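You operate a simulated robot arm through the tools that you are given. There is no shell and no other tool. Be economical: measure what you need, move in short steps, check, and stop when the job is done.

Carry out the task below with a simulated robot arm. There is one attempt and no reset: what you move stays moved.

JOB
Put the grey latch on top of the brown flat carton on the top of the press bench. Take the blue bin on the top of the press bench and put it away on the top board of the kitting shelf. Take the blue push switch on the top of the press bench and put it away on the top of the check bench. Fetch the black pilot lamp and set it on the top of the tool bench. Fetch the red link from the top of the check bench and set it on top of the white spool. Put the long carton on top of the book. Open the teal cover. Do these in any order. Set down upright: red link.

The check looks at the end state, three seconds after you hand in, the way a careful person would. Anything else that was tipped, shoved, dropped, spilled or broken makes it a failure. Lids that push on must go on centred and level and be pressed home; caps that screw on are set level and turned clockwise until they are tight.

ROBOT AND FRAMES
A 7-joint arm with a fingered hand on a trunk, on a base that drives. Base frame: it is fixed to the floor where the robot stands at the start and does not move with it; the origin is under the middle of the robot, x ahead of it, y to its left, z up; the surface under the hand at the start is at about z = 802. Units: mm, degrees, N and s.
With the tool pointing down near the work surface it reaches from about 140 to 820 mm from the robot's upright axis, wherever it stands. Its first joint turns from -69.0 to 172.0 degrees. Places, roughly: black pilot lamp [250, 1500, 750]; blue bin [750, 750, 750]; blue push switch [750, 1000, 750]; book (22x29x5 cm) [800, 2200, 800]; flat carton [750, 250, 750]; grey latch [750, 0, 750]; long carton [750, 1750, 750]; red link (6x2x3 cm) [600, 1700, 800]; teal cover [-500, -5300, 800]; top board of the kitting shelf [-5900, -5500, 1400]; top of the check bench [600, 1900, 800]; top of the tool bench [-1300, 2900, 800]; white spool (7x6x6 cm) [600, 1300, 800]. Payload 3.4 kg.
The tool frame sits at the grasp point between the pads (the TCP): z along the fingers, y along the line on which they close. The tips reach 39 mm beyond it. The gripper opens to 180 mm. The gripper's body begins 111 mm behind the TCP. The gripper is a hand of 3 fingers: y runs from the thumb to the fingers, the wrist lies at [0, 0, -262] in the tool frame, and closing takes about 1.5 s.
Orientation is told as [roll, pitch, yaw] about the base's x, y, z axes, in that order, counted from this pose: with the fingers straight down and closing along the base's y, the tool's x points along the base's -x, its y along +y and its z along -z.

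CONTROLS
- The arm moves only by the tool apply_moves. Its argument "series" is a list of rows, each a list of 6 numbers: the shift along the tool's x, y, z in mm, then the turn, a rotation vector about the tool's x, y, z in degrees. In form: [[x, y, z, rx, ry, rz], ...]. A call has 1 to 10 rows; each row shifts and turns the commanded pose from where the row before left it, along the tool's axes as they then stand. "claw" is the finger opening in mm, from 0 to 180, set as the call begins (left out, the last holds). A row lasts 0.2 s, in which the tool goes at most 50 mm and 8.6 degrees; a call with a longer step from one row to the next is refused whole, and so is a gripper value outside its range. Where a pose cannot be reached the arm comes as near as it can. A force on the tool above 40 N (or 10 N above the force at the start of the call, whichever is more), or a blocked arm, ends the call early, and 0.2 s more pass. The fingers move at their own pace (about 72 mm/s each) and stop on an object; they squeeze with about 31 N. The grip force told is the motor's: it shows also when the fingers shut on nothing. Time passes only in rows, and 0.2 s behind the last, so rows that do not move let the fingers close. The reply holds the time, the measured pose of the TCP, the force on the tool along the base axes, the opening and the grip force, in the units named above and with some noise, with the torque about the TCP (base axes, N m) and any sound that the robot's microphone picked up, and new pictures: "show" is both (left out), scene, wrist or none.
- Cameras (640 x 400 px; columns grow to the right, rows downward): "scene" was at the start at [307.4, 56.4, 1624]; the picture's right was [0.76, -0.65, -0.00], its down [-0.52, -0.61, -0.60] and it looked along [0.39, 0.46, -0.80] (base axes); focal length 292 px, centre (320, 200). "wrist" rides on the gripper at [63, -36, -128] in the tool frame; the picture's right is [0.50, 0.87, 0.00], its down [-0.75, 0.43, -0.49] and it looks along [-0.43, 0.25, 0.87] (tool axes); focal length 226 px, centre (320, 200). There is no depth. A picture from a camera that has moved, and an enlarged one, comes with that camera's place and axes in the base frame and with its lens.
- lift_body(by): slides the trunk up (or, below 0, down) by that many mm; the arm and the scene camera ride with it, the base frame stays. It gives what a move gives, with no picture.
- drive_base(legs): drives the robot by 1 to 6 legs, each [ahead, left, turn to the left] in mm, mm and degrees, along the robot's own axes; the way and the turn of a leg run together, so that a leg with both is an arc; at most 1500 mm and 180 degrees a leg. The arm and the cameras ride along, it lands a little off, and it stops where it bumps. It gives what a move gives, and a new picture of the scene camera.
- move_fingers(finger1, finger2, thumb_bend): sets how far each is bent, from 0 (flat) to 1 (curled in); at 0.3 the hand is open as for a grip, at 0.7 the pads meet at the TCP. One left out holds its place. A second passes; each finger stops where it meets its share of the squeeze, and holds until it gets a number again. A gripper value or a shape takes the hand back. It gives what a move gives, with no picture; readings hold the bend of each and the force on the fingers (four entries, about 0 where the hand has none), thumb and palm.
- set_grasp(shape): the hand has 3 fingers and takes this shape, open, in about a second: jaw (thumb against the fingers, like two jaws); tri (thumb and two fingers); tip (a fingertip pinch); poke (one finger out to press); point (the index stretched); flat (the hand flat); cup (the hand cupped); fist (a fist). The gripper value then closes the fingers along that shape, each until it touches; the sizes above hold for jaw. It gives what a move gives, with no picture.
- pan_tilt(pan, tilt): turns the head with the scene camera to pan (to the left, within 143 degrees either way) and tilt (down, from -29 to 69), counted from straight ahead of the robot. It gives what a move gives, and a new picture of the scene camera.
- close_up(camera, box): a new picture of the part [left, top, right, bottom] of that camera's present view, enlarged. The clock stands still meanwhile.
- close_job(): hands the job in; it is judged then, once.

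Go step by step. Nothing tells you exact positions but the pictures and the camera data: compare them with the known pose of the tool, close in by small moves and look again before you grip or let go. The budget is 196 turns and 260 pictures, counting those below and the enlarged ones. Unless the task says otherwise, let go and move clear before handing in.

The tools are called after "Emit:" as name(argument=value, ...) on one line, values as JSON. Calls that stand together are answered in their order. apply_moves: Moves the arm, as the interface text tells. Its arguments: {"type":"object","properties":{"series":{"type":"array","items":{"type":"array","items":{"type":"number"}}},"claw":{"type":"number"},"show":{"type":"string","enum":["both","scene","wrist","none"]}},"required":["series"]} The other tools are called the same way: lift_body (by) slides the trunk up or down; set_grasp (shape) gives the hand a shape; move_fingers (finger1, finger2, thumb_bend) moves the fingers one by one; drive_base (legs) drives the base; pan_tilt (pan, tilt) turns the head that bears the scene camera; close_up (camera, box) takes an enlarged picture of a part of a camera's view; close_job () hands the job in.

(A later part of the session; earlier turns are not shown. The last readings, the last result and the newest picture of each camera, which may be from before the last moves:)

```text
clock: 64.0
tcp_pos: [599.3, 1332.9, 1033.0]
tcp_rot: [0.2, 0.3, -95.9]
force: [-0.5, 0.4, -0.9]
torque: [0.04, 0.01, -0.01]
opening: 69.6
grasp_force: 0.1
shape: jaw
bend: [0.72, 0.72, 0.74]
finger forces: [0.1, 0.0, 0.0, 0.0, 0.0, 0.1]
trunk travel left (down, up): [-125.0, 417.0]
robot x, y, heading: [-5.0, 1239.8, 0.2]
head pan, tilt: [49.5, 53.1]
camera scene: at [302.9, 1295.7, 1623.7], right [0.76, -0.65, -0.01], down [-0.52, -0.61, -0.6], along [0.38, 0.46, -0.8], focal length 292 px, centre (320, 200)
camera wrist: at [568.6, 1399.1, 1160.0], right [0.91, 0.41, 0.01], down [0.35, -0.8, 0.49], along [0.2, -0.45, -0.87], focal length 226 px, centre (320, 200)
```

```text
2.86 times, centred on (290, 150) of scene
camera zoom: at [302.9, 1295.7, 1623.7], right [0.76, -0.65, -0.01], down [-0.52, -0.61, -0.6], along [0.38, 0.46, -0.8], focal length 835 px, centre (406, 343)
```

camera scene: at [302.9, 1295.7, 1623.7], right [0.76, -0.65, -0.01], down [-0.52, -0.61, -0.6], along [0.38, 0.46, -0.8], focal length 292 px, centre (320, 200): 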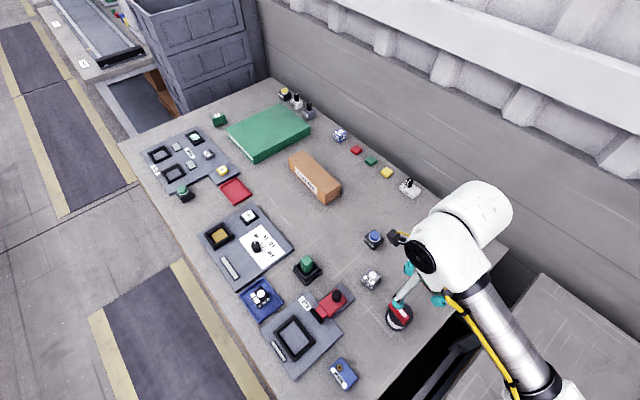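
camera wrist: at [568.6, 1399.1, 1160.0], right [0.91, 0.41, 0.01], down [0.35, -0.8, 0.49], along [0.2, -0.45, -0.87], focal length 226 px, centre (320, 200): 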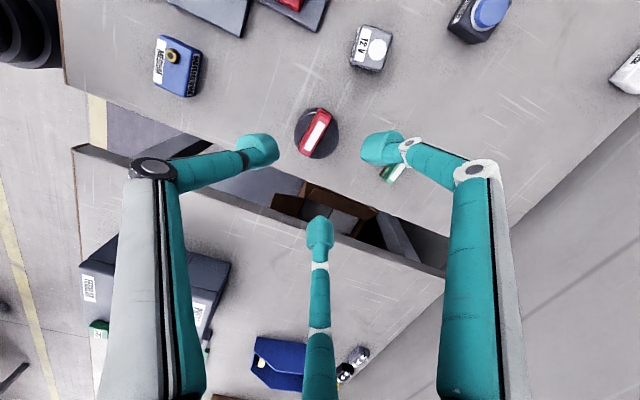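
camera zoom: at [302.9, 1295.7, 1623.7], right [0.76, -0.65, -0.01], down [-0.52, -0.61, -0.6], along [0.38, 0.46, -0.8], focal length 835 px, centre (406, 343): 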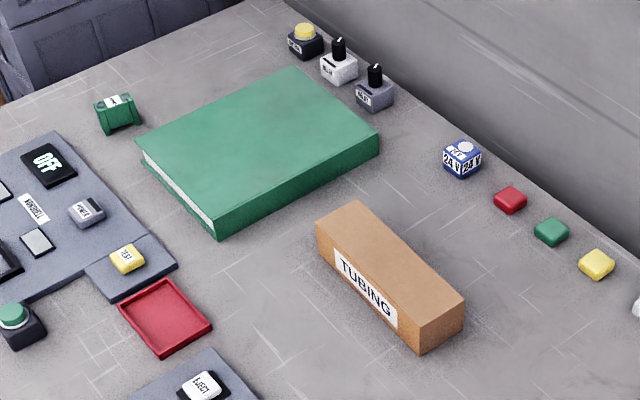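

The carton spans x 705–769, y 1742–1950. The green book spans x 620–888, y 2055–2265. I'll drive 570 mm left to stand in front of the carton.

Emit:
drive_base(legs=[[0, 570, 0]])

Emit:
apply_moves(series=[[0, 40, 0, 0, 0, 0], [0, 40, 0, 0, 0, 0], [0, 40, 0, 0, 0, 0], [-25, 0, 0, 0, 0, -5.9], [0, 0, 0, 0, 0, 0], [0, 0, 0, 0, 0, 0], [0, 0, 0, 0, 0, 0], [0, 0, 0, 0, 0, 0]], claw=140)

```text
clock: 67.3
tcp_pos: [602.6, 1891.0, 1033.5]
tcp_rot: [0.2, 0.5, -96.7]
force: [-0.1, 0.2, -0.2]
torque: [-0.01, 0.01, -0.01]
opening: 69.8
grasp_force: 0.1
shape: jaw
bend: [0.72, 0.72, 0.74]
finger forces: [0.1, 0.0, 0.0, 0.0, 0.0, 0.0]
trunk travel left (down, up): [-125.0, 417.0]
robot x, y, heading: [-6.6, 1812.0, -0.5]
head pan, tilt: [49.5, 53.1]
camera scene: at [305.4, 1857.6, 1624.1], right [0.75, -0.66, -0.01], down [-0.53, -0.6, -0.6], along [0.39, 0.46, -0.8], focal length 292 px, centre (320, 200)
```

scene: 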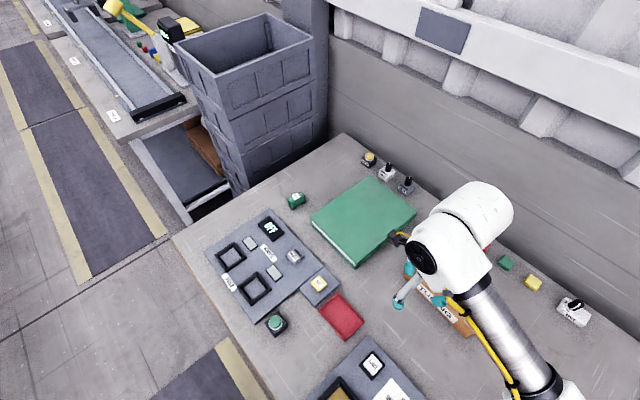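

```text
clock: 69.1
tcp_pos: [713.9, 1854.9, 1036.1]
tcp_rot: [0.5, 0.3, -90.9]
force: [-0.9, 0.1, 0.3]
torque: [0.01, 0.03, 0.02]
opening: 139.8
grasp_force: 0.0
shape: jaw
bend: [0.57, 0.57, 0.57]
finger forces: [0.1, 0.1, 0.0, 0.1, 0.1, 0.0]
trunk travel left (down, up): [-125.0, 417.0]
robot x, y, heading: [-8.5, 1814.6, -0.7]
head pan, tilt: [49.5, 53.1]
camera scene: at [305.8, 1861.6, 1623.8], right [0.75, -0.66, -0.01], down [-0.53, -0.6, -0.6], along [0.39, 0.46, -0.8], focal length 292 px, centre (320, 200)
camera wrist: at [677.8, 1918.7, 1162.8], right [0.87, 0.49, 0.01], down [0.42, -0.76, 0.49], along [0.25, -0.42, -0.87], focal length 226 px, centre (320, 200)
```

scene: 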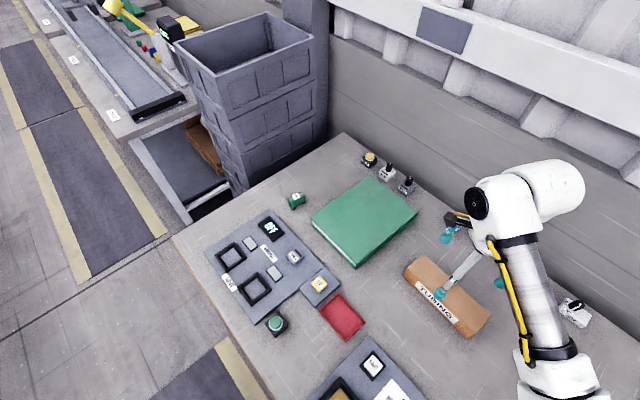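
wrist: 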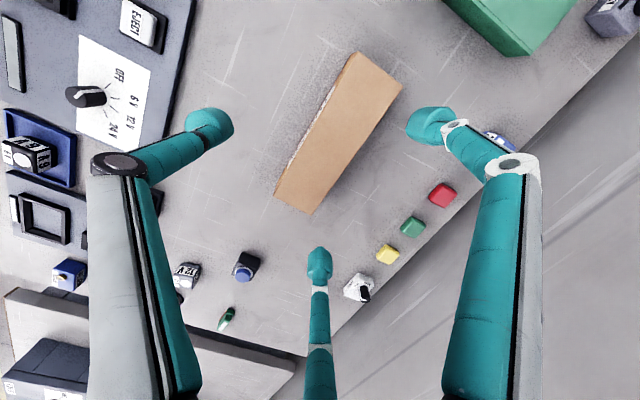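

The carton centre is at (735, 1848), its top at about 867. I'll go down to 940, shift to centre, then down to grip height.

Emit:
apply_moves(series=[[0, 0, 45, 0, 0, 2], [0, 0, 45, 0, 0, 0], [-6, 31, 0, 0, 0, 0], [0, 0, 0, 0, 0, 0], [0, 0, 0, 0, 0, 0]])

```text
clock: 70.3
tcp_pos: [744.0, 1849.4, 947.8]
tcp_rot: [0.6, 0.3, -92.8]
force: [0.6, 0.1, -0.2]
torque: [0.03, -0.03, 0.01]
opening: 139.8
grasp_force: 0.0
shape: jaw
bend: [0.57, 0.57, 0.57]
finger forces: [0.0, 0.1, 0.0, 0.0, 0.1, 0.0]
trunk travel left (down, up): [-125.0, 417.0]
robot x, y, heading: [-5.1, 1812.5, -0.4]
head pan, tilt: [49.5, 53.1]
camera scene: at [306.2, 1863.5, 1623.7], right [0.75, -0.66, -0.01], down [-0.53, -0.6, -0.6], along [0.39, 0.45, -0.8], focal length 292 px, centre (320, 200)
camera wrist: at [710.3, 1914.2, 1074.2], right [0.89, 0.46, 0.01], down [0.39, -0.78, 0.49], along [0.23, -0.43, -0.87], focal length 226 px, centre (320, 200)
```

scene: 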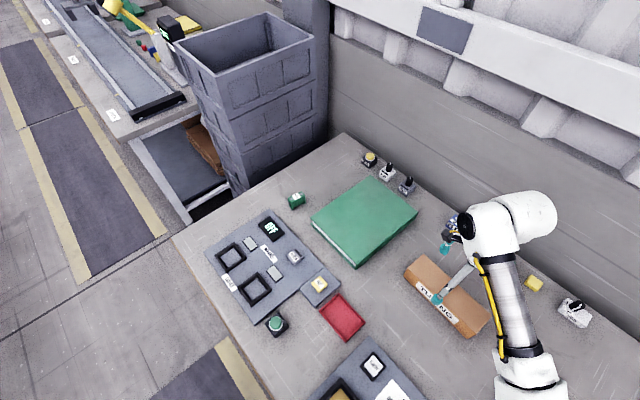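
wrist: 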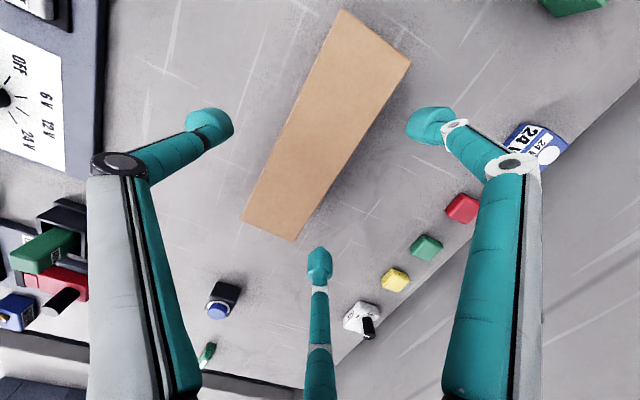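

Well aligned. I'll descend and close.

Emit:
apply_moves(series=[[0, 3, 40, 0, 0, 0], [0, 0, 40, 0, 0, 0], [0, 0, 18, 0, 0, 0], [0, 0, 0, 0, 0, 0]], show="none")

Emit:
apply_moves(series=[[0, 0, 0, 0, 0, 0], [0, 0, 0, 0, 0, 0], [0, 0, 0, 0, 0, 0], [0, 0, 0, 0, 0, 0], [0, 0, 0, 0, 0, 0], [0, 0, 0, 0, 0, 0], [0, 0, 0, 0, 0, 0]], claw=20)

```text
clock: 71.3
tcp_pos: [750.2, 1851.1, 849.5]
tcp_rot: [0.6, 0.3, -92.8]
force: [0.2, 0.3, -0.1]
torque: [0.02, 0.02, 0.01]
opening: 139.8
grasp_force: 0.1
shape: jaw
bend: [0.57, 0.57, 0.57]
finger forces: [0.0, 0.0, 0.0, 0.1, 0.0, 0.0]
trunk travel left (down, up): [-125.0, 417.0]
robot x, y, heading: [-3.3, 1816.4, -0.5]
head pan, tilt: [49.5, 53.1]
```

```text
clock: 72.9
tcp_pos: [750.1, 1851.9, 848.6]
tcp_rot: [0.5, 0.3, -92.8]
force: [0.4, 0.1, -1.0]
torque: [0.01, 0.0, -0.02]
opening: 65.5
grasp_force: 31.1
shape: jaw
bend: [0.75, 0.75, 0.71]
finger forces: [19.6, 19.5, 0.0, 0.0, 39.2, 0.1]
trunk travel left (down, up): [-125.0, 417.0]
robot x, y, heading: [-6.4, 1814.4, -0.6]
head pan, tilt: [49.5, 53.1]
camera scene: at [306.4, 1863.4, 1623.6], right [0.75, -0.66, -0.01], down [-0.53, -0.6, -0.6], along [0.39, 0.45, -0.8], focal length 292 px, centre (320, 200)
camera wrist: at [715.2, 1915.9, 975.5], right [0.89, 0.46, 0.01], down [0.39, -0.78, 0.49], along [0.23, -0.43, -0.87], focal length 226 px, centre (320, 200)
```

scene: 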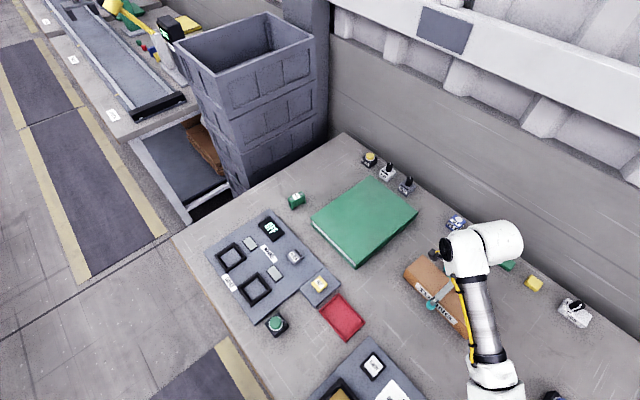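
wrist: 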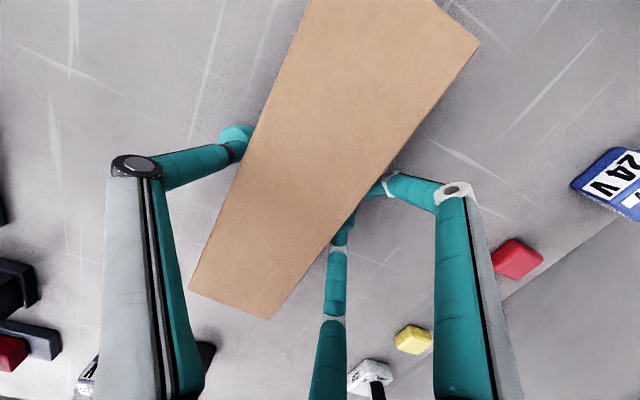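

Firm grip (39/20/20 N). I'll lift the carton to about z 965 and drive 315 mm left over the book.

Emit:
apply_moves(series=[[0, 0, -20, 0, 0, 0], [0, 0, -30, 0, 0, 0], [0, -8, -35, 0, 0, 0], [0, -8, -30, 0, 0, 0], [0, 0, 0, 0, 0, 0], [0, 0, 0, 0, 0, 0]], show="scene")

Emit:
drive_base(legs=[[0, 315, 0]])

Emit:
apply_moves(series=[[0, 0, 0, 0, 0, 0], [0, 0, 0, 0, 0, 0], [0, 0, 0, 0, 0, 0], [0, 0, 0, 0, 0, 0], [0, 0, 0, 0, 0, 0], [0, 0, 0, 0, 0, 0]])

```text
clock: 74.3
tcp_pos: [733.6, 1850.0, 965.0]
tcp_rot: [0.5, 0.3, -92.8]
force: [-1.2, -0.2, -2.5]
torque: [-0.01, -0.02, 0.01]
opening: 65.3
grasp_force: 31.0
shape: jaw
bend: [0.75, 0.75, 0.71]
finger forces: [19.8, 19.5, 0.0, 0.0, 39.1, 0.0]
trunk travel left (down, up): [-125.0, 417.0]
robot x, y, heading: [-1.0, 1813.3, -0.7]
head pan, tilt: [49.5, 53.1]
camera scene: at [306.2, 1863.2, 1623.7], right [0.75, -0.66, -0.01], down [-0.53, -0.6, -0.6], along [0.39, 0.45, -0.8], focal length 292 px, centre (320, 200)
```

scene: 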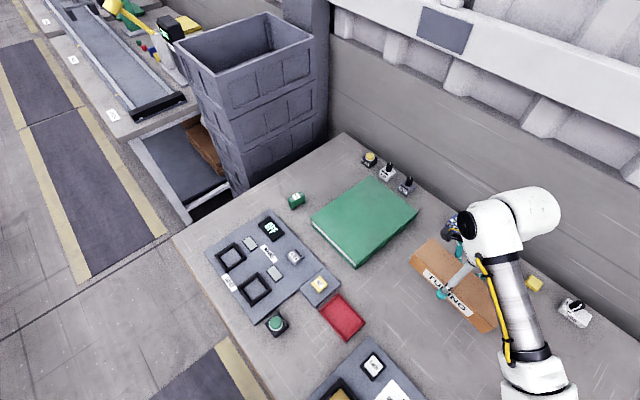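

```text
clock: 76.4
tcp_pos: [736.8, 2165.7, 965.1]
tcp_rot: [0.5, 0.4, -92.9]
force: [-0.6, 0.4, -2.2]
torque: [0.0, -0.03, -0.01]
opening: 65.3
grasp_force: 30.7
shape: jaw
bend: [0.75, 0.75, 0.71]
finger forces: [19.8, 19.4, 0.1, 0.0, 39.1, 0.0]
trunk travel left (down, up): [-125.0, 417.0]
robot x, y, heading: [0.7, 2128.8, -0.2]
head pan, tilt: [49.5, 53.1]
camera scene: at [310.0, 2168.9, 1623.9], right [0.75, -0.66, -0.01], down [-0.53, -0.6, -0.6], along [0.39, 0.46, -0.8], focal length 292 px, centre (320, 200)
```

scene: 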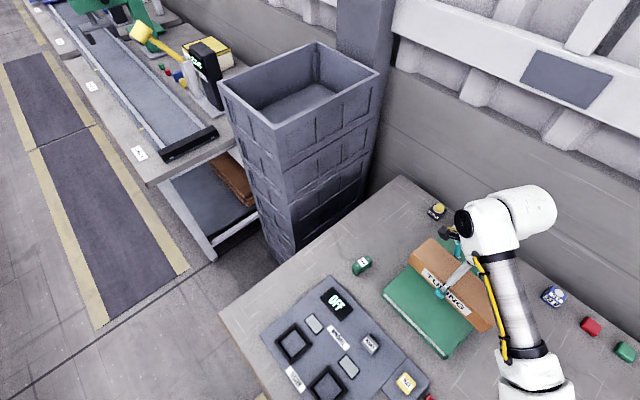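

```text
clock: 77.8
tcp_pos: [733.5, 2164.3, 967.6]
tcp_rot: [0.7, 0.3, -92.9]
force: [-0.4, -0.2, -2.0]
torque: [0.09, -0.02, 0.01]
opening: 65.1
grasp_force: 30.8
shape: jaw
bend: [0.75, 0.75, 0.71]
finger forces: [19.9, 19.2, 0.0, 0.1, 39.0, 0.1]
trunk travel left (down, up): [-125.0, 417.0]
robot x, y, heading: [-0.1, 2126.2, -0.7]
head pan, tilt: [49.5, 53.1]
camera scene: at [309.7, 2169.5, 1623.9], right [0.75, -0.66, -0.01], down [-0.53, -0.6, -0.6], along [0.39, 0.46, -0.8], focal length 292 px, centre (320, 200)
camera wrist: at [698.3, 2229.4, 1094.3], right [0.89, 0.46, 0.01], down [0.39, -0.78, 0.49], along [0.24, -0.43, -0.87], focal length 226 px, centre (320, 200)
```

scene: 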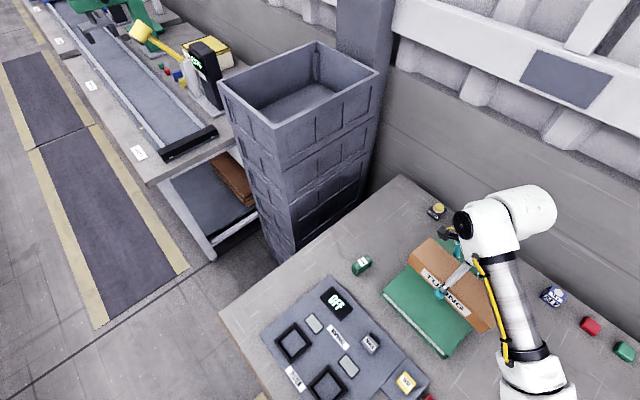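
wrist: 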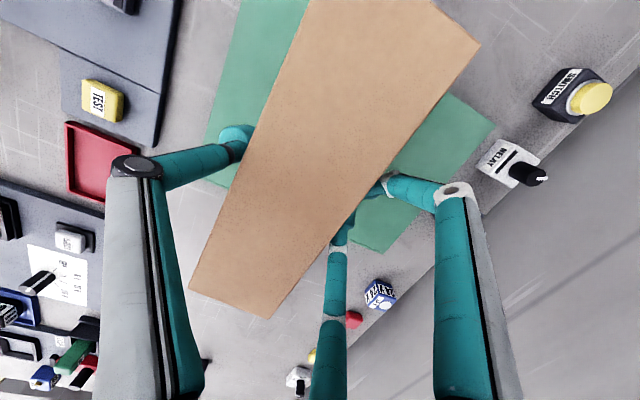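

The book spans x 620–886, y 2072–2272 and the carton is over it. I'll nudge +6 mm in y and lower.

Emit:
apply_moves(series=[[6, 5, 20, 0, 0, 0], [0, 0, 20, 0, 0, 0], [0, 0, 8, 0, 0, 0], [0, 0, 4, 0, 0, 0], [0, 0, 3, 0, 0, 0], [0, 0, 0, 0, 0, 0]], show="scene")

Emit:
apply_moves(series=[[0, 0, 2, 0, 0, 0], [0, 0, 2, 0, 0, 0], [0, 0, 0, 0, 0, 0]], show="none")

Emit:
apply_moves(series=[[0, 0, 2, 0, 0, 0], [0, 0, 2, 0, 0, 0], [0, 0, 0, 0, 0, 0]], show="none")

```text
clock: 79.2
tcp_pos: [738.8, 2178.7, 912.1]
tcp_rot: [0.9, 0.0, -92.7]
force: [-0.8, 0.5, -1.6]
torque: [0.0, -0.06, -0.01]
opening: 65.2
grasp_force: 31.5
shape: jaw
bend: [0.75, 0.75, 0.71]
finger forces: [20.1, 19.4, 0.1, 0.0, 39.1, 0.0]
trunk travel left (down, up): [-125.0, 417.0]
robot x, y, heading: [1.7, 2129.0, -0.6]
head pan, tilt: [49.5, 53.1]
camera scene: at [309.8, 2181.2, 1623.6], right [0.75, -0.66, -0.01], down [-0.53, -0.6, -0.6], along [0.39, 0.45, -0.8], focal length 292 px, centre (320, 200)
```

scene: 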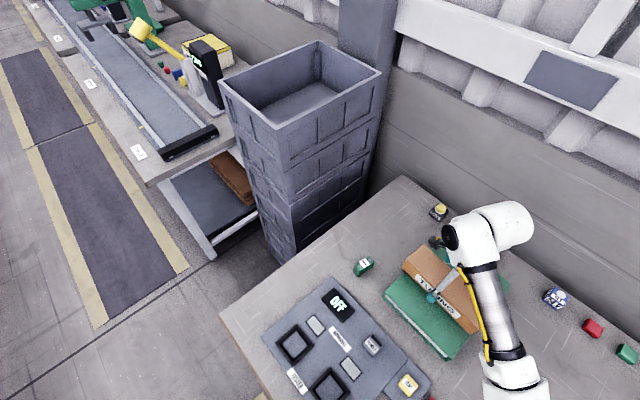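

```text
clock: 80.0
tcp_pos: [739.2, 2178.2, 907.4]
tcp_rot: [0.8, 0.0, -92.7]
force: [-0.4, 0.9, -2.4]
torque: [0.01, -0.07, -0.01]
opening: 65.2
grasp_force: 31.1
shape: jaw
bend: [0.75, 0.75, 0.71]
finger forces: [20.0, 19.5, 0.1, 0.1, 39.0, 0.0]
trunk travel left (down, up): [-125.0, 417.0]
robot x, y, heading: [-0.7, 2126.4, -0.5]
head pan, tilt: [49.5, 53.1]
```

```text
clock: 80.8
tcp_pos: [738.4, 2179.1, 904.5]
tcp_rot: [0.8, 0.0, -92.6]
force: [-0.1, -0.2, -2.2]
torque: [-0.01, -0.01, -0.03]
opening: 65.2
grasp_force: 31.2
shape: jaw
bend: [0.75, 0.75, 0.71]
finger forces: [20.1, 19.3, 0.0, 0.1, 39.0, 0.0]
trunk travel left (down, up): [-125.0, 417.0]
robot x, y, heading: [1.5, 2126.9, -0.5]
head pan, tilt: [49.5, 53.1]
```

Emit:
apply_moves(series=[[-6, 0, 0, 0, 0, 0], [0, 0, 2, 0, 0, 0], [0, 0, 1, 0, 0, 0], [0, 0, 1, 0, 0, 0], [0, 0, 0, 0, 0, 0]], show="none")

Emit:
apply_moves(series=[[0, 0, 1, 0, 0, 0], [0, 0, 1, 0, 0, 0], [0, 0, 0, 0, 0, 0]], show="wrist")

```text
clock: 82.0
tcp_pos: [739.5, 2171.6, 900.2]
tcp_rot: [0.9, 0.0, -92.7]
force: [0.5, -1.5, -2.4]
torque: [0.0, -0.06, -0.03]
opening: 65.3
grasp_force: 31.2
shape: jaw
bend: [0.75, 0.75, 0.71]
finger forces: [20.0, 19.4, 0.0, 0.0, 38.9, 0.0]
trunk travel left (down, up): [-125.0, 417.0]
robot x, y, heading: [-1.7, 2128.9, -0.5]
head pan, tilt: [49.5, 53.1]
```

```text
clock: 82.8
tcp_pos: [738.5, 2172.0, 899.2]
tcp_rot: [0.8, 0.0, -92.7]
force: [0.5, 0.5, -1.8]
torque: [-0.02, -0.07, -0.01]
opening: 65.4
grasp_force: 31.5
shape: jaw
bend: [0.75, 0.75, 0.71]
finger forces: [19.9, 19.5, 0.0, 0.0, 39.0, 0.1]
trunk travel left (down, up): [-125.0, 417.0]
robot x, y, heading: [-1.2, 2129.3, -0.5]
head pan, tilt: [49.5, 53.1]
camera wrist: at [703.7, 2237.8, 1025.1], right [0.89, 0.46, 0.01], down [0.39, -0.77, 0.5], along [0.24, -0.44, -0.87], focal length 226 px, centre (320, 200)
```

wrist: 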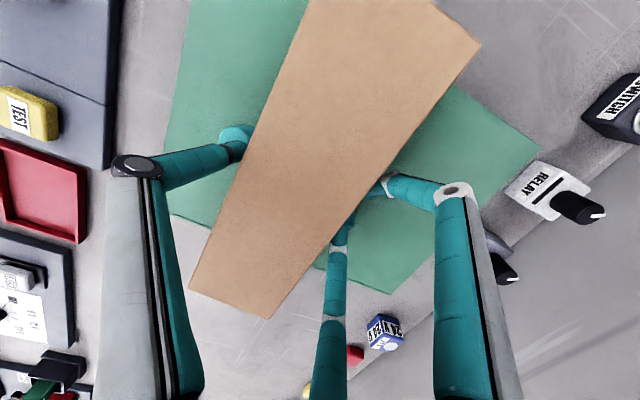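

Emit:
apply_moves(series=[[0, 0, 1, 0, 0, 0], [0, 0, 1, 0, 0, 0], [0, 0, 1, 0, 0, 0], [0, 0, 0, 0, 0, 0]], show="none")

Emit:
apply_moves(series=[[0, 0, 1, 0, 0, 0], [0, 0, 1, 0, 0, 0], [0, 0, 0, 0, 0, 0]], show="none")

```text
clock: 83.8
tcp_pos: [738.8, 2172.4, 895.8]
tcp_rot: [0.8, 0.1, -92.7]
force: [0.5, 0.2, -1.7]
torque: [-0.02, -0.03, 0.02]
opening: 65.0
grasp_force: 30.8
shape: jaw
bend: [0.75, 0.75, 0.71]
finger forces: [20.1, 19.4, 0.0, 0.0, 38.9, 0.0]
trunk travel left (down, up): [-125.0, 417.0]
robot x, y, heading: [1.8, 2127.3, -0.6]
head pan, tilt: [49.5, 53.1]
```

```text
clock: 84.6
tcp_pos: [738.1, 2172.8, 893.3]
tcp_rot: [0.8, 0.0, -92.6]
force: [0.2, -0.2, -2.6]
torque: [0.02, -0.03, 0.02]
opening: 65.3
grasp_force: 30.9
shape: jaw
bend: [0.75, 0.75, 0.71]
finger forces: [20.0, 19.4, 0.0, 0.0, 39.1, 0.1]
trunk travel left (down, up): [-125.0, 417.0]
robot x, y, heading: [-4.0, 2128.5, -0.3]
head pan, tilt: [49.5, 53.1]
```

Emit:
apply_moves(series=[[0, 0, 1, 0, 0, 0], [0, 0, 1, 0, 0, 0], [0, 0, 1, 0, 0, 0], [0, 0, 0, 0, 0, 0]], show="none")

Emit:
close_up(camera="scene", box=[370, 220, 530, 370])

```text
clock: 85.6
tcp_pos: [738.3, 2171.9, 891.1]
tcp_rot: [0.8, 0.1, -92.9]
force: [0.6, -1.0, 0.2]
torque: [0.01, 0.09, 0.01]
opening: 65.2
grasp_force: 31.9
shape: jaw
bend: [0.75, 0.75, 0.71]
finger forces: [20.2, 19.8, 0.1, 0.0, 38.6, 0.0]
trunk travel left (down, up): [-125.0, 417.0]
robot x, y, heading: [-2.2, 2129.8, -0.5]
head pan, tilt: [49.5, 53.1]
```

```text
2.67 times, centred on (450, 295) of scene
camera zoom: at [309.3, 2180.3, 1623.8], right [0.75, -0.66, -0.01], down [-0.53, -0.6, -0.6], along [0.39, 0.45, -0.8], focal length 780 px, centre (-27, -53)
```

zoom: 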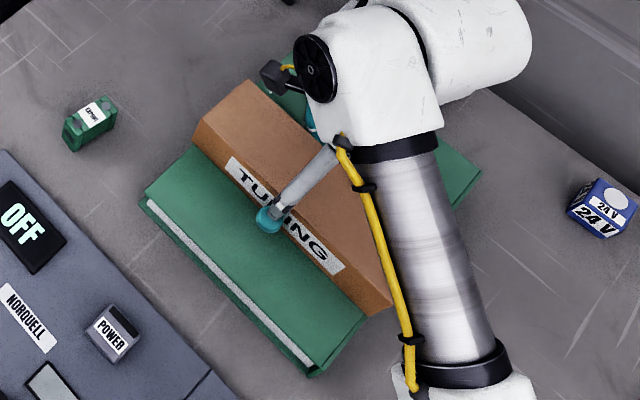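

Force rose by about 2 N, so the carton is just touching. One more millimetre, then release.

Emit:
apply_moves(series=[[0, 0, 1, 0, 0, 0], [0, 0, 0.5, 0, 0, 0], [0, 0, 0, 0, 0, 0], [0, 0, 0, 0, 0, 0]], show="none")

Emit:
apply_moves(series=[[0, 0, 0, 0, 0, 0], [0, 0, 0, 0, 0, 0], [0, 0, 0, 0, 0, 0], [0, 0, 0, 0, 0, 0], [0, 0, 0, 0, 0, 0], [0, 0, -20, 0, 0, 0], [0, 0, -40, 0, 0, 0], [0, -15, -40, 0, 0, 0], [0, -20, -20, 0, 0, 0], [0, 0, 0, 0, 0, 0]], claw=140)

```text
clock: 86.6
tcp_pos: [738.0, 2172.0, 888.5]
tcp_rot: [0.9, 0.1, -92.8]
force: [4.4, 1.0, 7.8]
torque: [0.03, 0.34, 0.02]
opening: 64.9
grasp_force: 31.2
shape: jaw
bend: [0.75, 0.75, 0.72]
finger forces: [20.9, 20.6, 0.0, 0.1, 37.0, 0.0]
trunk travel left (down, up): [-125.0, 417.0]
robot x, y, heading: [-1.3, 2128.5, -0.3]
head pan, tilt: [49.5, 53.1]
```

```text
clock: 88.8
tcp_pos: [702.3, 2172.0, 1009.4]
tcp_rot: [0.7, 0.0, -92.8]
force: [-0.1, 0.1, 1.2]
torque: [-0.04, -0.01, 0.0]
opening: 140.0
grasp_force: 0.0
shape: jaw
bend: [0.57, 0.57, 0.57]
finger forces: [0.0, 0.0, 0.0, 0.0, 0.0, 0.0]
trunk travel left (down, up): [-125.0, 417.0]
robot x, y, heading: [2.7, 2128.2, -0.7]
head pan, tilt: [49.5, 53.1]
camera scene: at [309.5, 2179.9, 1623.5], right [0.75, -0.66, -0.01], down [-0.53, -0.6, -0.6], along [0.39, 0.46, -0.8], focal length 292 px, centre (320, 200)
camera wrist: at [667.8, 2238.1, 1135.7], right [0.89, 0.46, 0.01], down [0.39, -0.77, 0.5], along [0.24, -0.44, -0.87], focal length 226 px, centre (320, 200)
```

scene: 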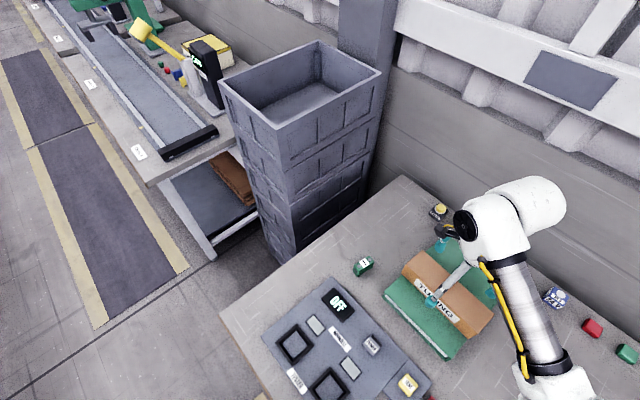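
wrist: 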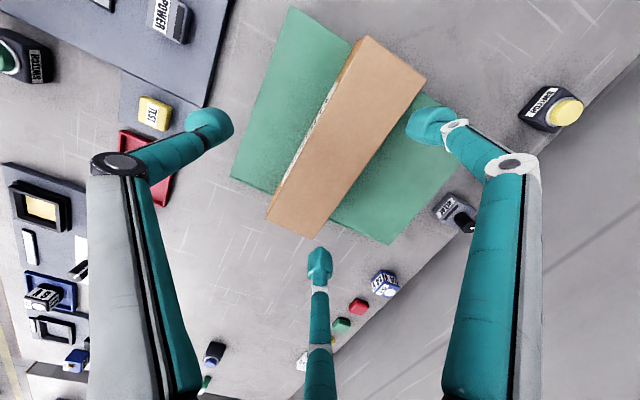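

The carton rests on the book. Next is the black pilot lamp in the blue tray near (347, 1600): drive right about 530 mm.

Emit:
drive_base(legs=[[0, -530, 0]])

Emit:
apply_moves(series=[[-5, -40, 0, 0, 0, 0], [-5, -40, 0, 0, 0, 0], [-5, -40, 0, 0, 0, 0], [-5, -40, 0, 0, 0, 0], [-5, -40, 0, 0, 0, 0], [-5, -40, 0, 0, 0, 0], [0, -40, 0, 0, 0, 0], [0, -20, 0, 0, 0, 0], [0, 0, 0, 0, 0, 0]], claw=110)

```text
clock: 91.9
tcp_pos: [697.4, 1633.3, 1009.2]
tcp_rot: [0.8, 0.1, -92.8]
force: [0.4, 0.2, 0.1]
torque: [-0.03, -0.03, 0.01]
opening: 140.1
grasp_force: 0.1
shape: jaw
bend: [0.57, 0.57, 0.57]
finger forces: [0.0, 0.1, 0.0, 0.1, 0.0, 0.0]
trunk travel left (down, up): [-125.0, 417.0]
robot x, y, heading: [-9.2, 1592.7, -0.4]
head pan, tilt: [49.5, 53.1]
camera scene: at [303.4, 1642.7, 1623.8], right [0.75, -0.66, -0.01], down [-0.53, -0.6, -0.6], along [0.39, 0.45, -0.8], focal length 292 px, centre (320, 200)
```

scene: 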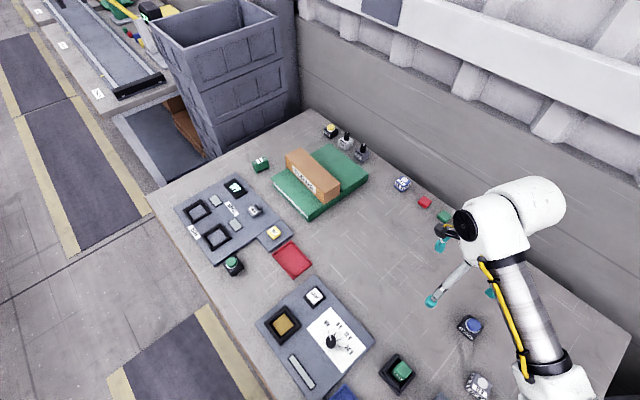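

```text
clock: 93.9
tcp_pos: [392.3, 1620.5, 1005.7]
tcp_rot: [1.0, -0.1, -92.9]
force: [-0.1, 0.0, 0.8]
torque: [-0.01, -0.01, -0.02]
opening: 110.6
grasp_force: 0.0
shape: jaw
bend: [0.68, 0.68, 0.68]
finger forces: [0.1, 0.1, 0.1, 0.0, 0.0, 0.0]
trunk travel left (down, up): [-125.0, 417.0]
robot x, y, heading: [-4.0, 1591.9, -0.8]
head pan, tilt: [49.5, 53.1]
camera scene: at [301.9, 1641.6, 1624.0], right [0.75, -0.66, -0.01], down [-0.53, -0.6, -0.6], along [0.39, 0.45, -0.8], focal length 292 px, centre (320, 200)
camera wrist: at [356.6, 1686.5, 1133.1], right [0.89, 0.46, 0.01], down [0.39, -0.77, 0.5], along [0.24, -0.44, -0.87], focal length 226 px, centre (320, 200)
```

scene: 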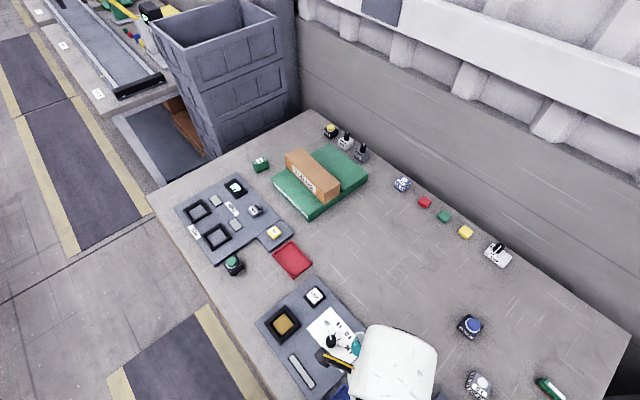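
wrist: 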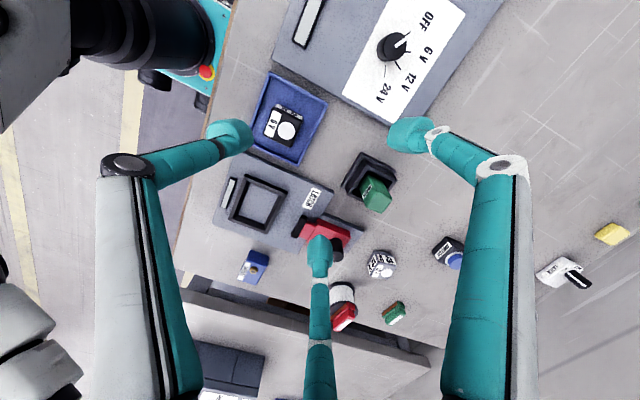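

The lamp is at about (347, 1611) in its tray. I'll centre above it and look closely.

Emit:
apply_moves(series=[[-5, -22, 20, 0, 0, 0], [-5, -22, 30, 0, 0, 0], [0, 0, 20, 0, 0, 0], [0, 0, 0, 0, 0, 0], [0, 0, 0, 0, 0, 0]], show="wrist")

Emit:
close_up(camera="wrist", box=[240, 80, 400, 180])

```text
clock: 95.1
tcp_pos: [348.7, 1614.0, 936.3]
tcp_rot: [1.1, -0.1, -92.9]
force: [0.1, -0.6, 0.3]
torque: [0.01, 0.0, -0.02]
opening: 110.4
grasp_force: 0.1
shape: jaw
bend: [0.68, 0.68, 0.68]
finger forces: [0.0, 0.0, 0.0, 0.1, 0.1, 0.0]
trunk travel left (down, up): [-125.0, 417.0]
robot x, y, heading: [-3.5, 1591.4, -0.8]
head pan, tilt: [49.5, 53.1]
camera wrist: at [313.4, 1679.9, 1063.1], right [0.89, 0.46, 0.02], down [0.39, -0.77, 0.5], along [0.24, -0.44, -0.87], focal length 226 px, centre (320, 200)
```

wrist: 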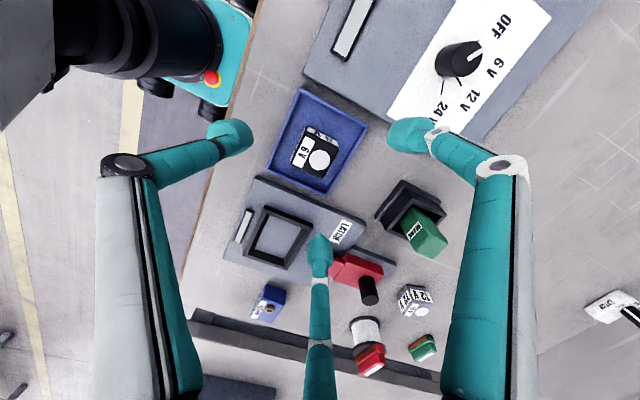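

```text
4.00 times, centred on (320, 130) of wrist
camera zoom: at [313.4, 1679.9, 1063.1], right [0.89, 0.46, 0.02], down [0.39, -0.77, 0.5], along [0.24, -0.44, -0.87], focal length 904 px, centre (320, 480)
```

zoom: 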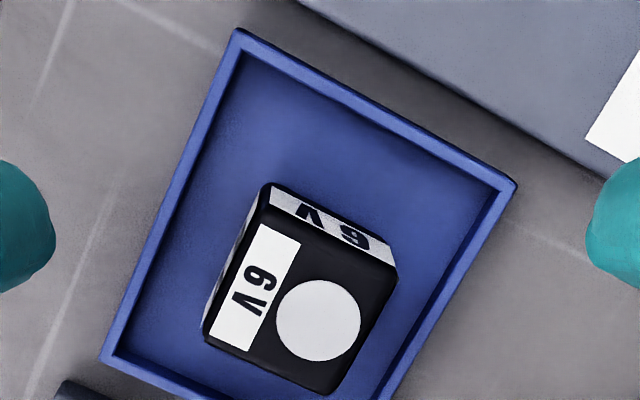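

The cube is about 36 mm, 5 mm off and rotated 3°. I'll correct and descend with the tips staying above the tray walls.

Emit:
apply_moves(series=[[-5, -3, 20, 0, 0, -3], [0, 0, 30, 0, 0, 0], [0, 0, 24, 0, 0, 0], [0, 0, 0, 0, 0, 0], [0, 0, 0, 0, 0, 0]], claw=85, show="wrist")

Emit:
close_up(camera="wrist", box=[220, 80, 420, 240])

```text
clock: 96.3
tcp_pos: [330.0, 1609.9, 872.2]
tcp_rot: [-0.8, -1.6, -87.3]
force: [-0.5, -0.5, 0.7]
torque: [0.0, 0.02, 0.01]
opening: 85.1
grasp_force: 0.0
shape: jaw
bend: [0.71, 0.71, 0.72]
finger forces: [0.0, 0.0, 0.0, 0.0, 0.0, 0.0]
out of reach, approached as far as the arm can: row 3
trunk travel left (down, up): [-125.0, 417.0]
robot x, y, heading: [-6.4, 1592.3, -0.9]
head pan, tilt: [49.5, 53.1]
camera wrist: at [292.7, 1675.2, 997.6], right [0.84, 0.54, -0.02], down [0.47, -0.72, 0.51], along [0.25, -0.44, -0.86], focal length 226 px, centre (320, 200)
```

wrist: 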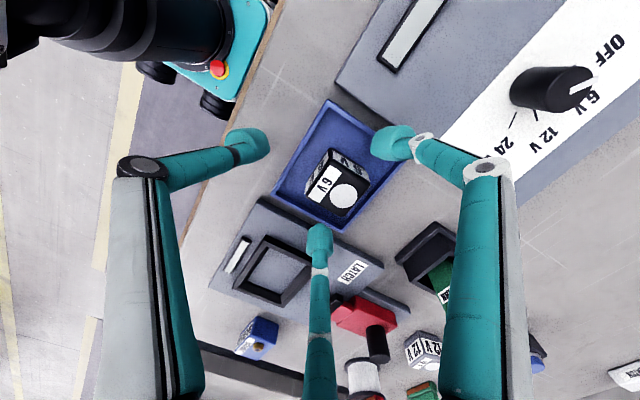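

```text
2.50 times, centred on (320, 160) of wrist
camera zoom: at [292.7, 1675.2, 997.6], right [0.84, 0.54, -0.02], down [0.47, -0.72, 0.51], along [0.25, -0.44, -0.86], focal length 565 px, centre (320, 300)
```

zoom: 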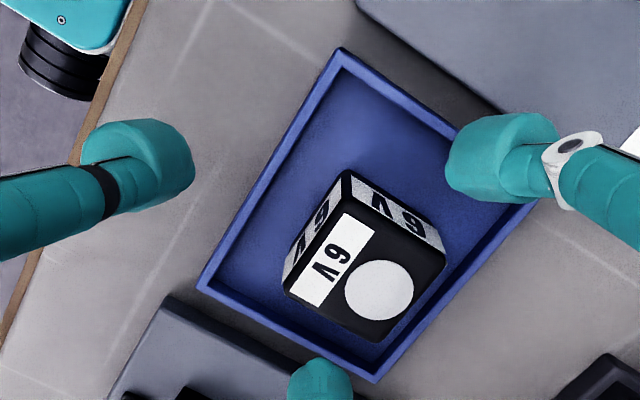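

The arm is too folded here. I'll raise, back the base off by 170 mm, and reach out again.

Emit:
apply_moves(series=[[0, 0, -30, -0.8, 1.6, 6], [0, 15, -30, 0, 0, 0], [0, 0, -20, 0, 0, 0], [0, 0, 0, 0, 0, 0]], show="none")

Emit:
drive_base(legs=[[-170, 0, 0]])

Emit:
apply_moves(series=[[0, 43, 0, 0, 0, 0], [0, 43, 0, 0, 0, 0], [0, 43, 0, 0, 0, 0], [0, 40, 0, 0, 0, 0], [0, 0, 0, 0, 0, 0], [0, 0, 0, 0, 0, 0], [0, 0, 0, 0, 0, 0]], show="wrist")

```text
clock: 97.3
tcp_pos: [359.2, 1605.2, 942.9]
tcp_rot: [1.7, 1.5, -95.9]
force: [0.8, 0.3, 0.8]
torque: [-0.01, 0.02, -0.03]
opening: 85.3
grasp_force: 0.1
shape: jaw
bend: [0.71, 0.71, 0.72]
finger forces: [0.0, 0.0, 0.0, 0.0, 0.0, 0.0]
trunk travel left (down, up): [-125.0, 417.0]
robot x, y, heading: [-8.6, 1589.1, -0.7]
head pan, tilt: [49.5, 53.1]
```

```text
clock: 98.8
tcp_pos: [182.6, 1605.4, 944.5]
tcp_rot: [1.8, 1.8, -95.9]
force: [-0.7, -0.4, 0.5]
torque: [-0.01, -0.02, -0.01]
opening: 85.0
grasp_force: 0.1
shape: jaw
bend: [0.71, 0.71, 0.72]
finger forces: [0.2, 0.0, 0.1, 0.1, 0.1, 0.1]
trunk travel left (down, up): [-125.0, 417.0]
robot x, y, heading: [-181.9, 1590.3, -0.6]
head pan, tilt: [49.5, 53.1]
camera scene: at [125.4, 1640.9, 1624.7], right [0.75, -0.66, -0.01], down [-0.53, -0.6, -0.6], along [0.39, 0.46, -0.8], focal length 292 px, centre (320, 200)
```

scene: 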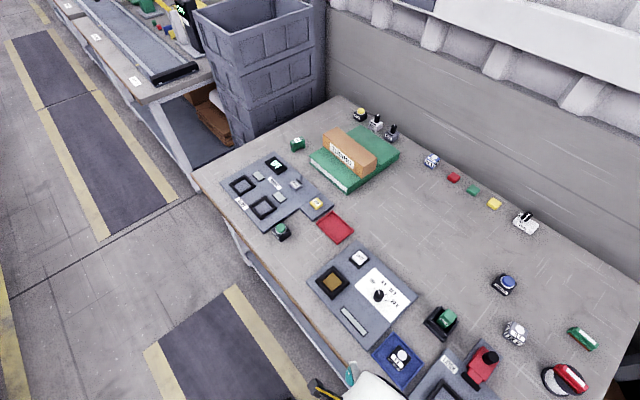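

```text
clock: 100.4
tcp_pos: [350.2, 1591.3, 951.9]
tcp_rot: [1.9, 1.6, -95.8]
force: [-0.2, -1.3, 0.4]
torque: [-0.02, 0.03, -0.02]
opening: 85.0
grasp_force: 0.1
shape: jaw
bend: [0.71, 0.71, 0.72]
finger forces: [0.0, 0.0, 0.0, 0.0, 0.1, 0.0]
trunk travel left (down, up): [-125.0, 417.0]
robot x, y, heading: [-178.1, 1592.7, -0.4]
head pan, tilt: [49.5, 53.1]
camera wrist: at [316.0, 1655.0, 1078.7], right [0.91, 0.41, 0.04], down [0.34, -0.8, 0.49], along [0.23, -0.43, -0.87], focal length 226 px, centre (320, 200)
```

wrist: 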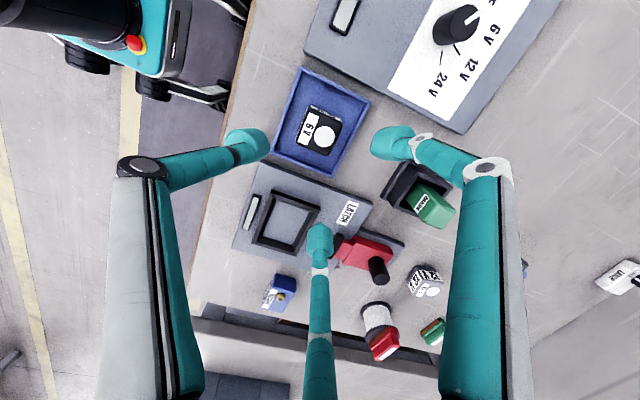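

I'll level, restore the yaw and centre again over the lamp.

Emit:
apply_moves(series=[[18, -1, 0, 1.9, -1.6, -5.8], [0, 0, 20, 0, 0, 0], [0, 0, 15, 0, 0, 0], [0, 0, 0, 0, 0, 0], [0, 0, 0, 0, 0, 0], [0, 0, 0, 0, 0, 0]], show="none")

Emit:
close_up(camera="wrist", box=[240, 80, 400, 180])

```text
clock: 101.8
tcp_pos: [351.8, 1611.8, 915.2]
tcp_rot: [0.2, -0.3, -90.0]
force: [0.4, -0.1, 0.3]
torque: [0.02, -0.03, 0.0]
opening: 85.3
grasp_force: 0.0
shape: jaw
bend: [0.71, 0.71, 0.72]
finger forces: [0.0, 0.0, 0.1, 0.0, 0.0, 0.0]
trunk travel left (down, up): [-125.0, 417.0]
robot x, y, heading: [-183.0, 1593.0, -0.1]
head pan, tilt: [49.5, 53.1]
```

```text
4.00 times, centred on (320, 130) of wrist
camera zoom: at [314.4, 1674.8, 1042.4], right [0.87, 0.5, 0.0], down [0.43, -0.75, 0.5], along [0.25, -0.43, -0.87], focal length 904 px, centre (320, 480)
```

zoom: 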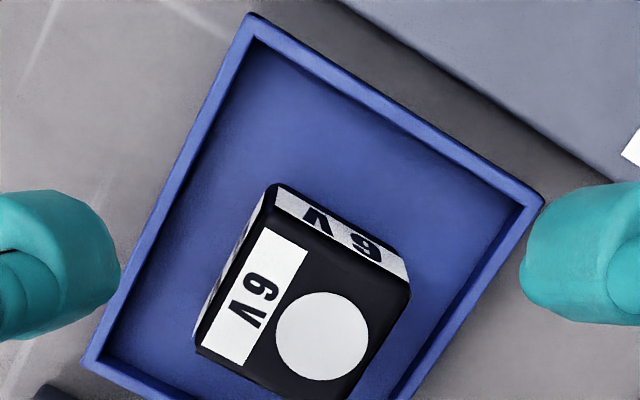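

Aligned. I'll shift 4 mm, descend, then close.

Emit:
apply_moves(series=[[0, -4, 25, 0, 0, 0], [0, 0, 20, 0, 0, 0], [0, 0, 8, 0, 0, 0], [0, 0, 0, 0, 0, 0], [0, 0, 0, 0, 0, 0]], show="wrist")

```text
clock: 103.0
tcp_pos: [347.4, 1610.4, 863.7]
tcp_rot: [0.1, -0.2, -90.0]
force: [-0.8, -0.5, 0.5]
torque: [0.03, 0.0, 0.01]
opening: 85.2
grasp_force: 0.0
shape: jaw
bend: [0.71, 0.71, 0.72]
finger forces: [0.0, 0.0, 0.1, 0.0, 0.0, 0.1]
trunk travel left (down, up): [-125.0, 417.0]
robot x, y, heading: [-181.6, 1594.4, -0.4]
head pan, tilt: [49.5, 53.1]
camera wrist: at [310.4, 1675.0, 989.8], right [0.87, 0.5, 0.0], down [0.43, -0.75, 0.5], along [0.25, -0.43, -0.87], focal length 226 px, centre (320, 200)
```

wrist: 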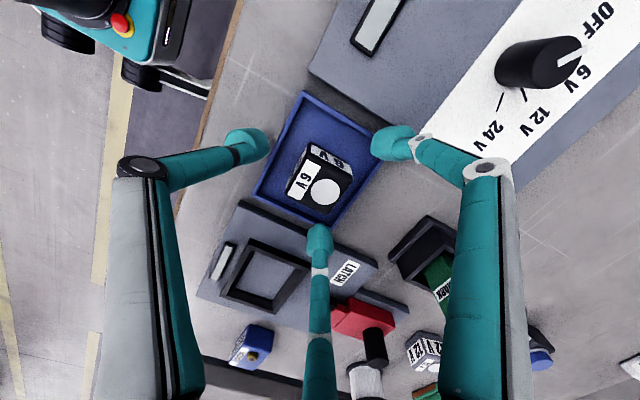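

Emit:
apply_moves(series=[[0, 0, 0, 0, 0, 0], [0, 0, 0, 0, 0, 0], [0, 0, 0, 0, 0, 0], [0, 0, 0, 0, 0, 0], [0, 0, 0, 0, 0, 0], [0, 0, 0, 0, 0, 0]], claw=0, show="wrist")

```text
clock: 104.4
tcp_pos: [346.5, 1611.1, 862.2]
tcp_rot: [0.1, -0.3, -90.0]
force: [-0.1, -0.2, -0.1]
torque: [0.04, -0.01, 0.01]
opening: 36.8
grasp_force: 31.3
shape: jaw
bend: [0.72, 0.72, 0.75]
finger forces: [25.0, 25.2, 0.0, 0.0, 27.5, 0.0]
trunk travel left (down, up): [-125.0, 417.0]
robot x, y, heading: [-182.4, 1593.1, -0.5]
head pan, tilt: [49.5, 53.1]
camera wrist: at [310.3, 1675.2, 989.9], right [0.87, 0.5, 0.0], down [0.43, -0.75, 0.5], along [0.25, -0.43, -0.87], focal length 226 px, centre (320, 200)
```

wrist: 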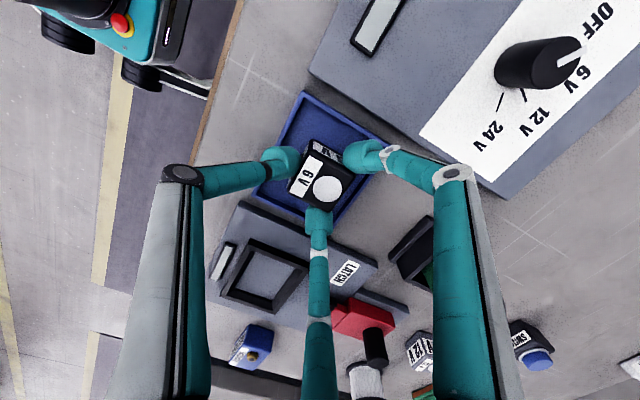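

The lamp is gripped. I'll lift it, back off from the bench and look toward the tool bench at (−1300, 2900).

Emit:
apply_moves(series=[[0, 0, -30, 0, 0, 0], [0, 0, -40, 0, 0, 0], [0, 0, -45, 0, 0, 0], [0, 0, -45, 0, 0, 0], [0, 0, 0, 0, 0, 0]], show="wrist")

Emit:
drive_base(legs=[[-300, 0, 0]])

Emit:
pan_tilt(pan=110, tilt=25)

```text
clock: 105.6
tcp_pos: [351.0, 1610.7, 1019.5]
tcp_rot: [0.2, -0.2, -89.9]
force: [0.6, 0.7, -1.3]
torque: [-0.02, 0.02, 0.0]
opening: 36.7
grasp_force: 31.8
shape: jaw
bend: [0.72, 0.72, 0.75]
finger forces: [25.0, 25.2, 0.0, 0.1, 27.3, 0.0]
trunk travel left (down, up): [-125.0, 417.0]
robot x, y, heading: [-177.9, 1595.8, -0.4]
head pan, tilt: [49.5, 53.1]
camera wrist: at [314.0, 1674.0, 1147.0], right [0.87, 0.5, 0.0], down [0.43, -0.75, 0.5], along [0.25, -0.43, -0.87], focal length 226 px, centre (320, 200)
```

wrist: 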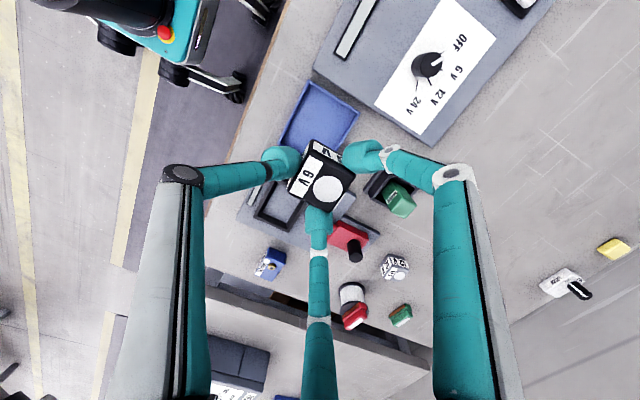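

```text
clock: 107.6
tcp_pos: [55.8, 1610.8, 1020.5]
tcp_rot: [0.2, -0.1, -90.1]
force: [-0.3, 0.5, 0.0]
torque: [0.02, -0.01, 0.0]
opening: 36.9
grasp_force: 31.0
shape: jaw
bend: [0.72, 0.72, 0.75]
finger forces: [25.1, 25.2, 0.0, 0.0, 27.4, 0.0]
trunk travel left (down, up): [-125.0, 417.0]
robot x, y, heading: [-472.6, 1597.3, -0.9]
head pan, tilt: [49.5, 53.1]
camera scene: at [-164.8, 1646.0, 1624.1], right [0.75, -0.66, -0.01], down [-0.53, -0.6, -0.6], along [0.39, 0.45, -0.8], focal length 292 px, centre (320, 200)
```

scene: 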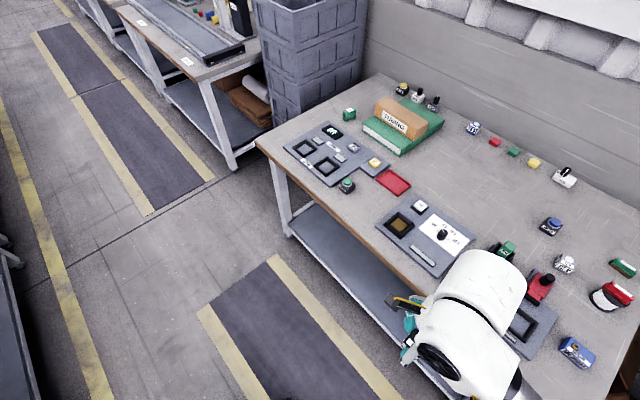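

```text
clock: 108.9
tcp_pos: [53.1, 1612.5, 1022.6]
tcp_rot: [0.4, -0.3, -90.3]
force: [0.5, -0.4, -0.2]
torque: [-0.01, 0.0, -0.01]
opening: 36.5
grasp_force: 30.8
shape: jaw
bend: [0.72, 0.72, 0.75]
finger forces: [24.9, 25.3, 0.0, 0.1, 27.5, 0.0]
trunk travel left (down, up): [-125.0, 417.0]
robot x, y, heading: [-470.6, 1597.8, -0.7]
head pan, tilt: [110.0, 25.0]
camera scene: at [-242.9, 1677.4, 1666.0], right [0.94, 0.33, 0.0], down [0.13, -0.4, -0.91], along [-0.3, 0.86, -0.42], focal length 292 px, centre (320, 200)
```

scene: 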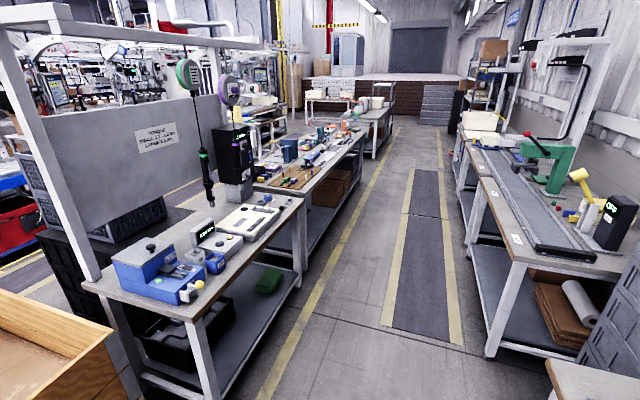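

The first bench on the left spans about x −1550…−970, y 2290…3363, which matches the tool bench. I'll zoom in for free space.

Emit:
close_up(camera="scene", box=[80, 150, 320, 330])

```text
2.22 times, centred on (200, 240) of scene
camera zoom: at [-242.9, 1677.4, 1666.0], right [0.94, 0.33, 0.0], down [0.13, -0.4, -0.91], along [-0.3, 0.86, -0.42], focal length 650 px, centre (587, 111)
```

zoom: 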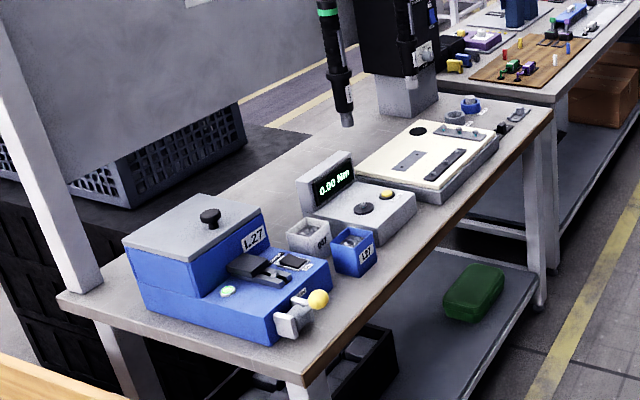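

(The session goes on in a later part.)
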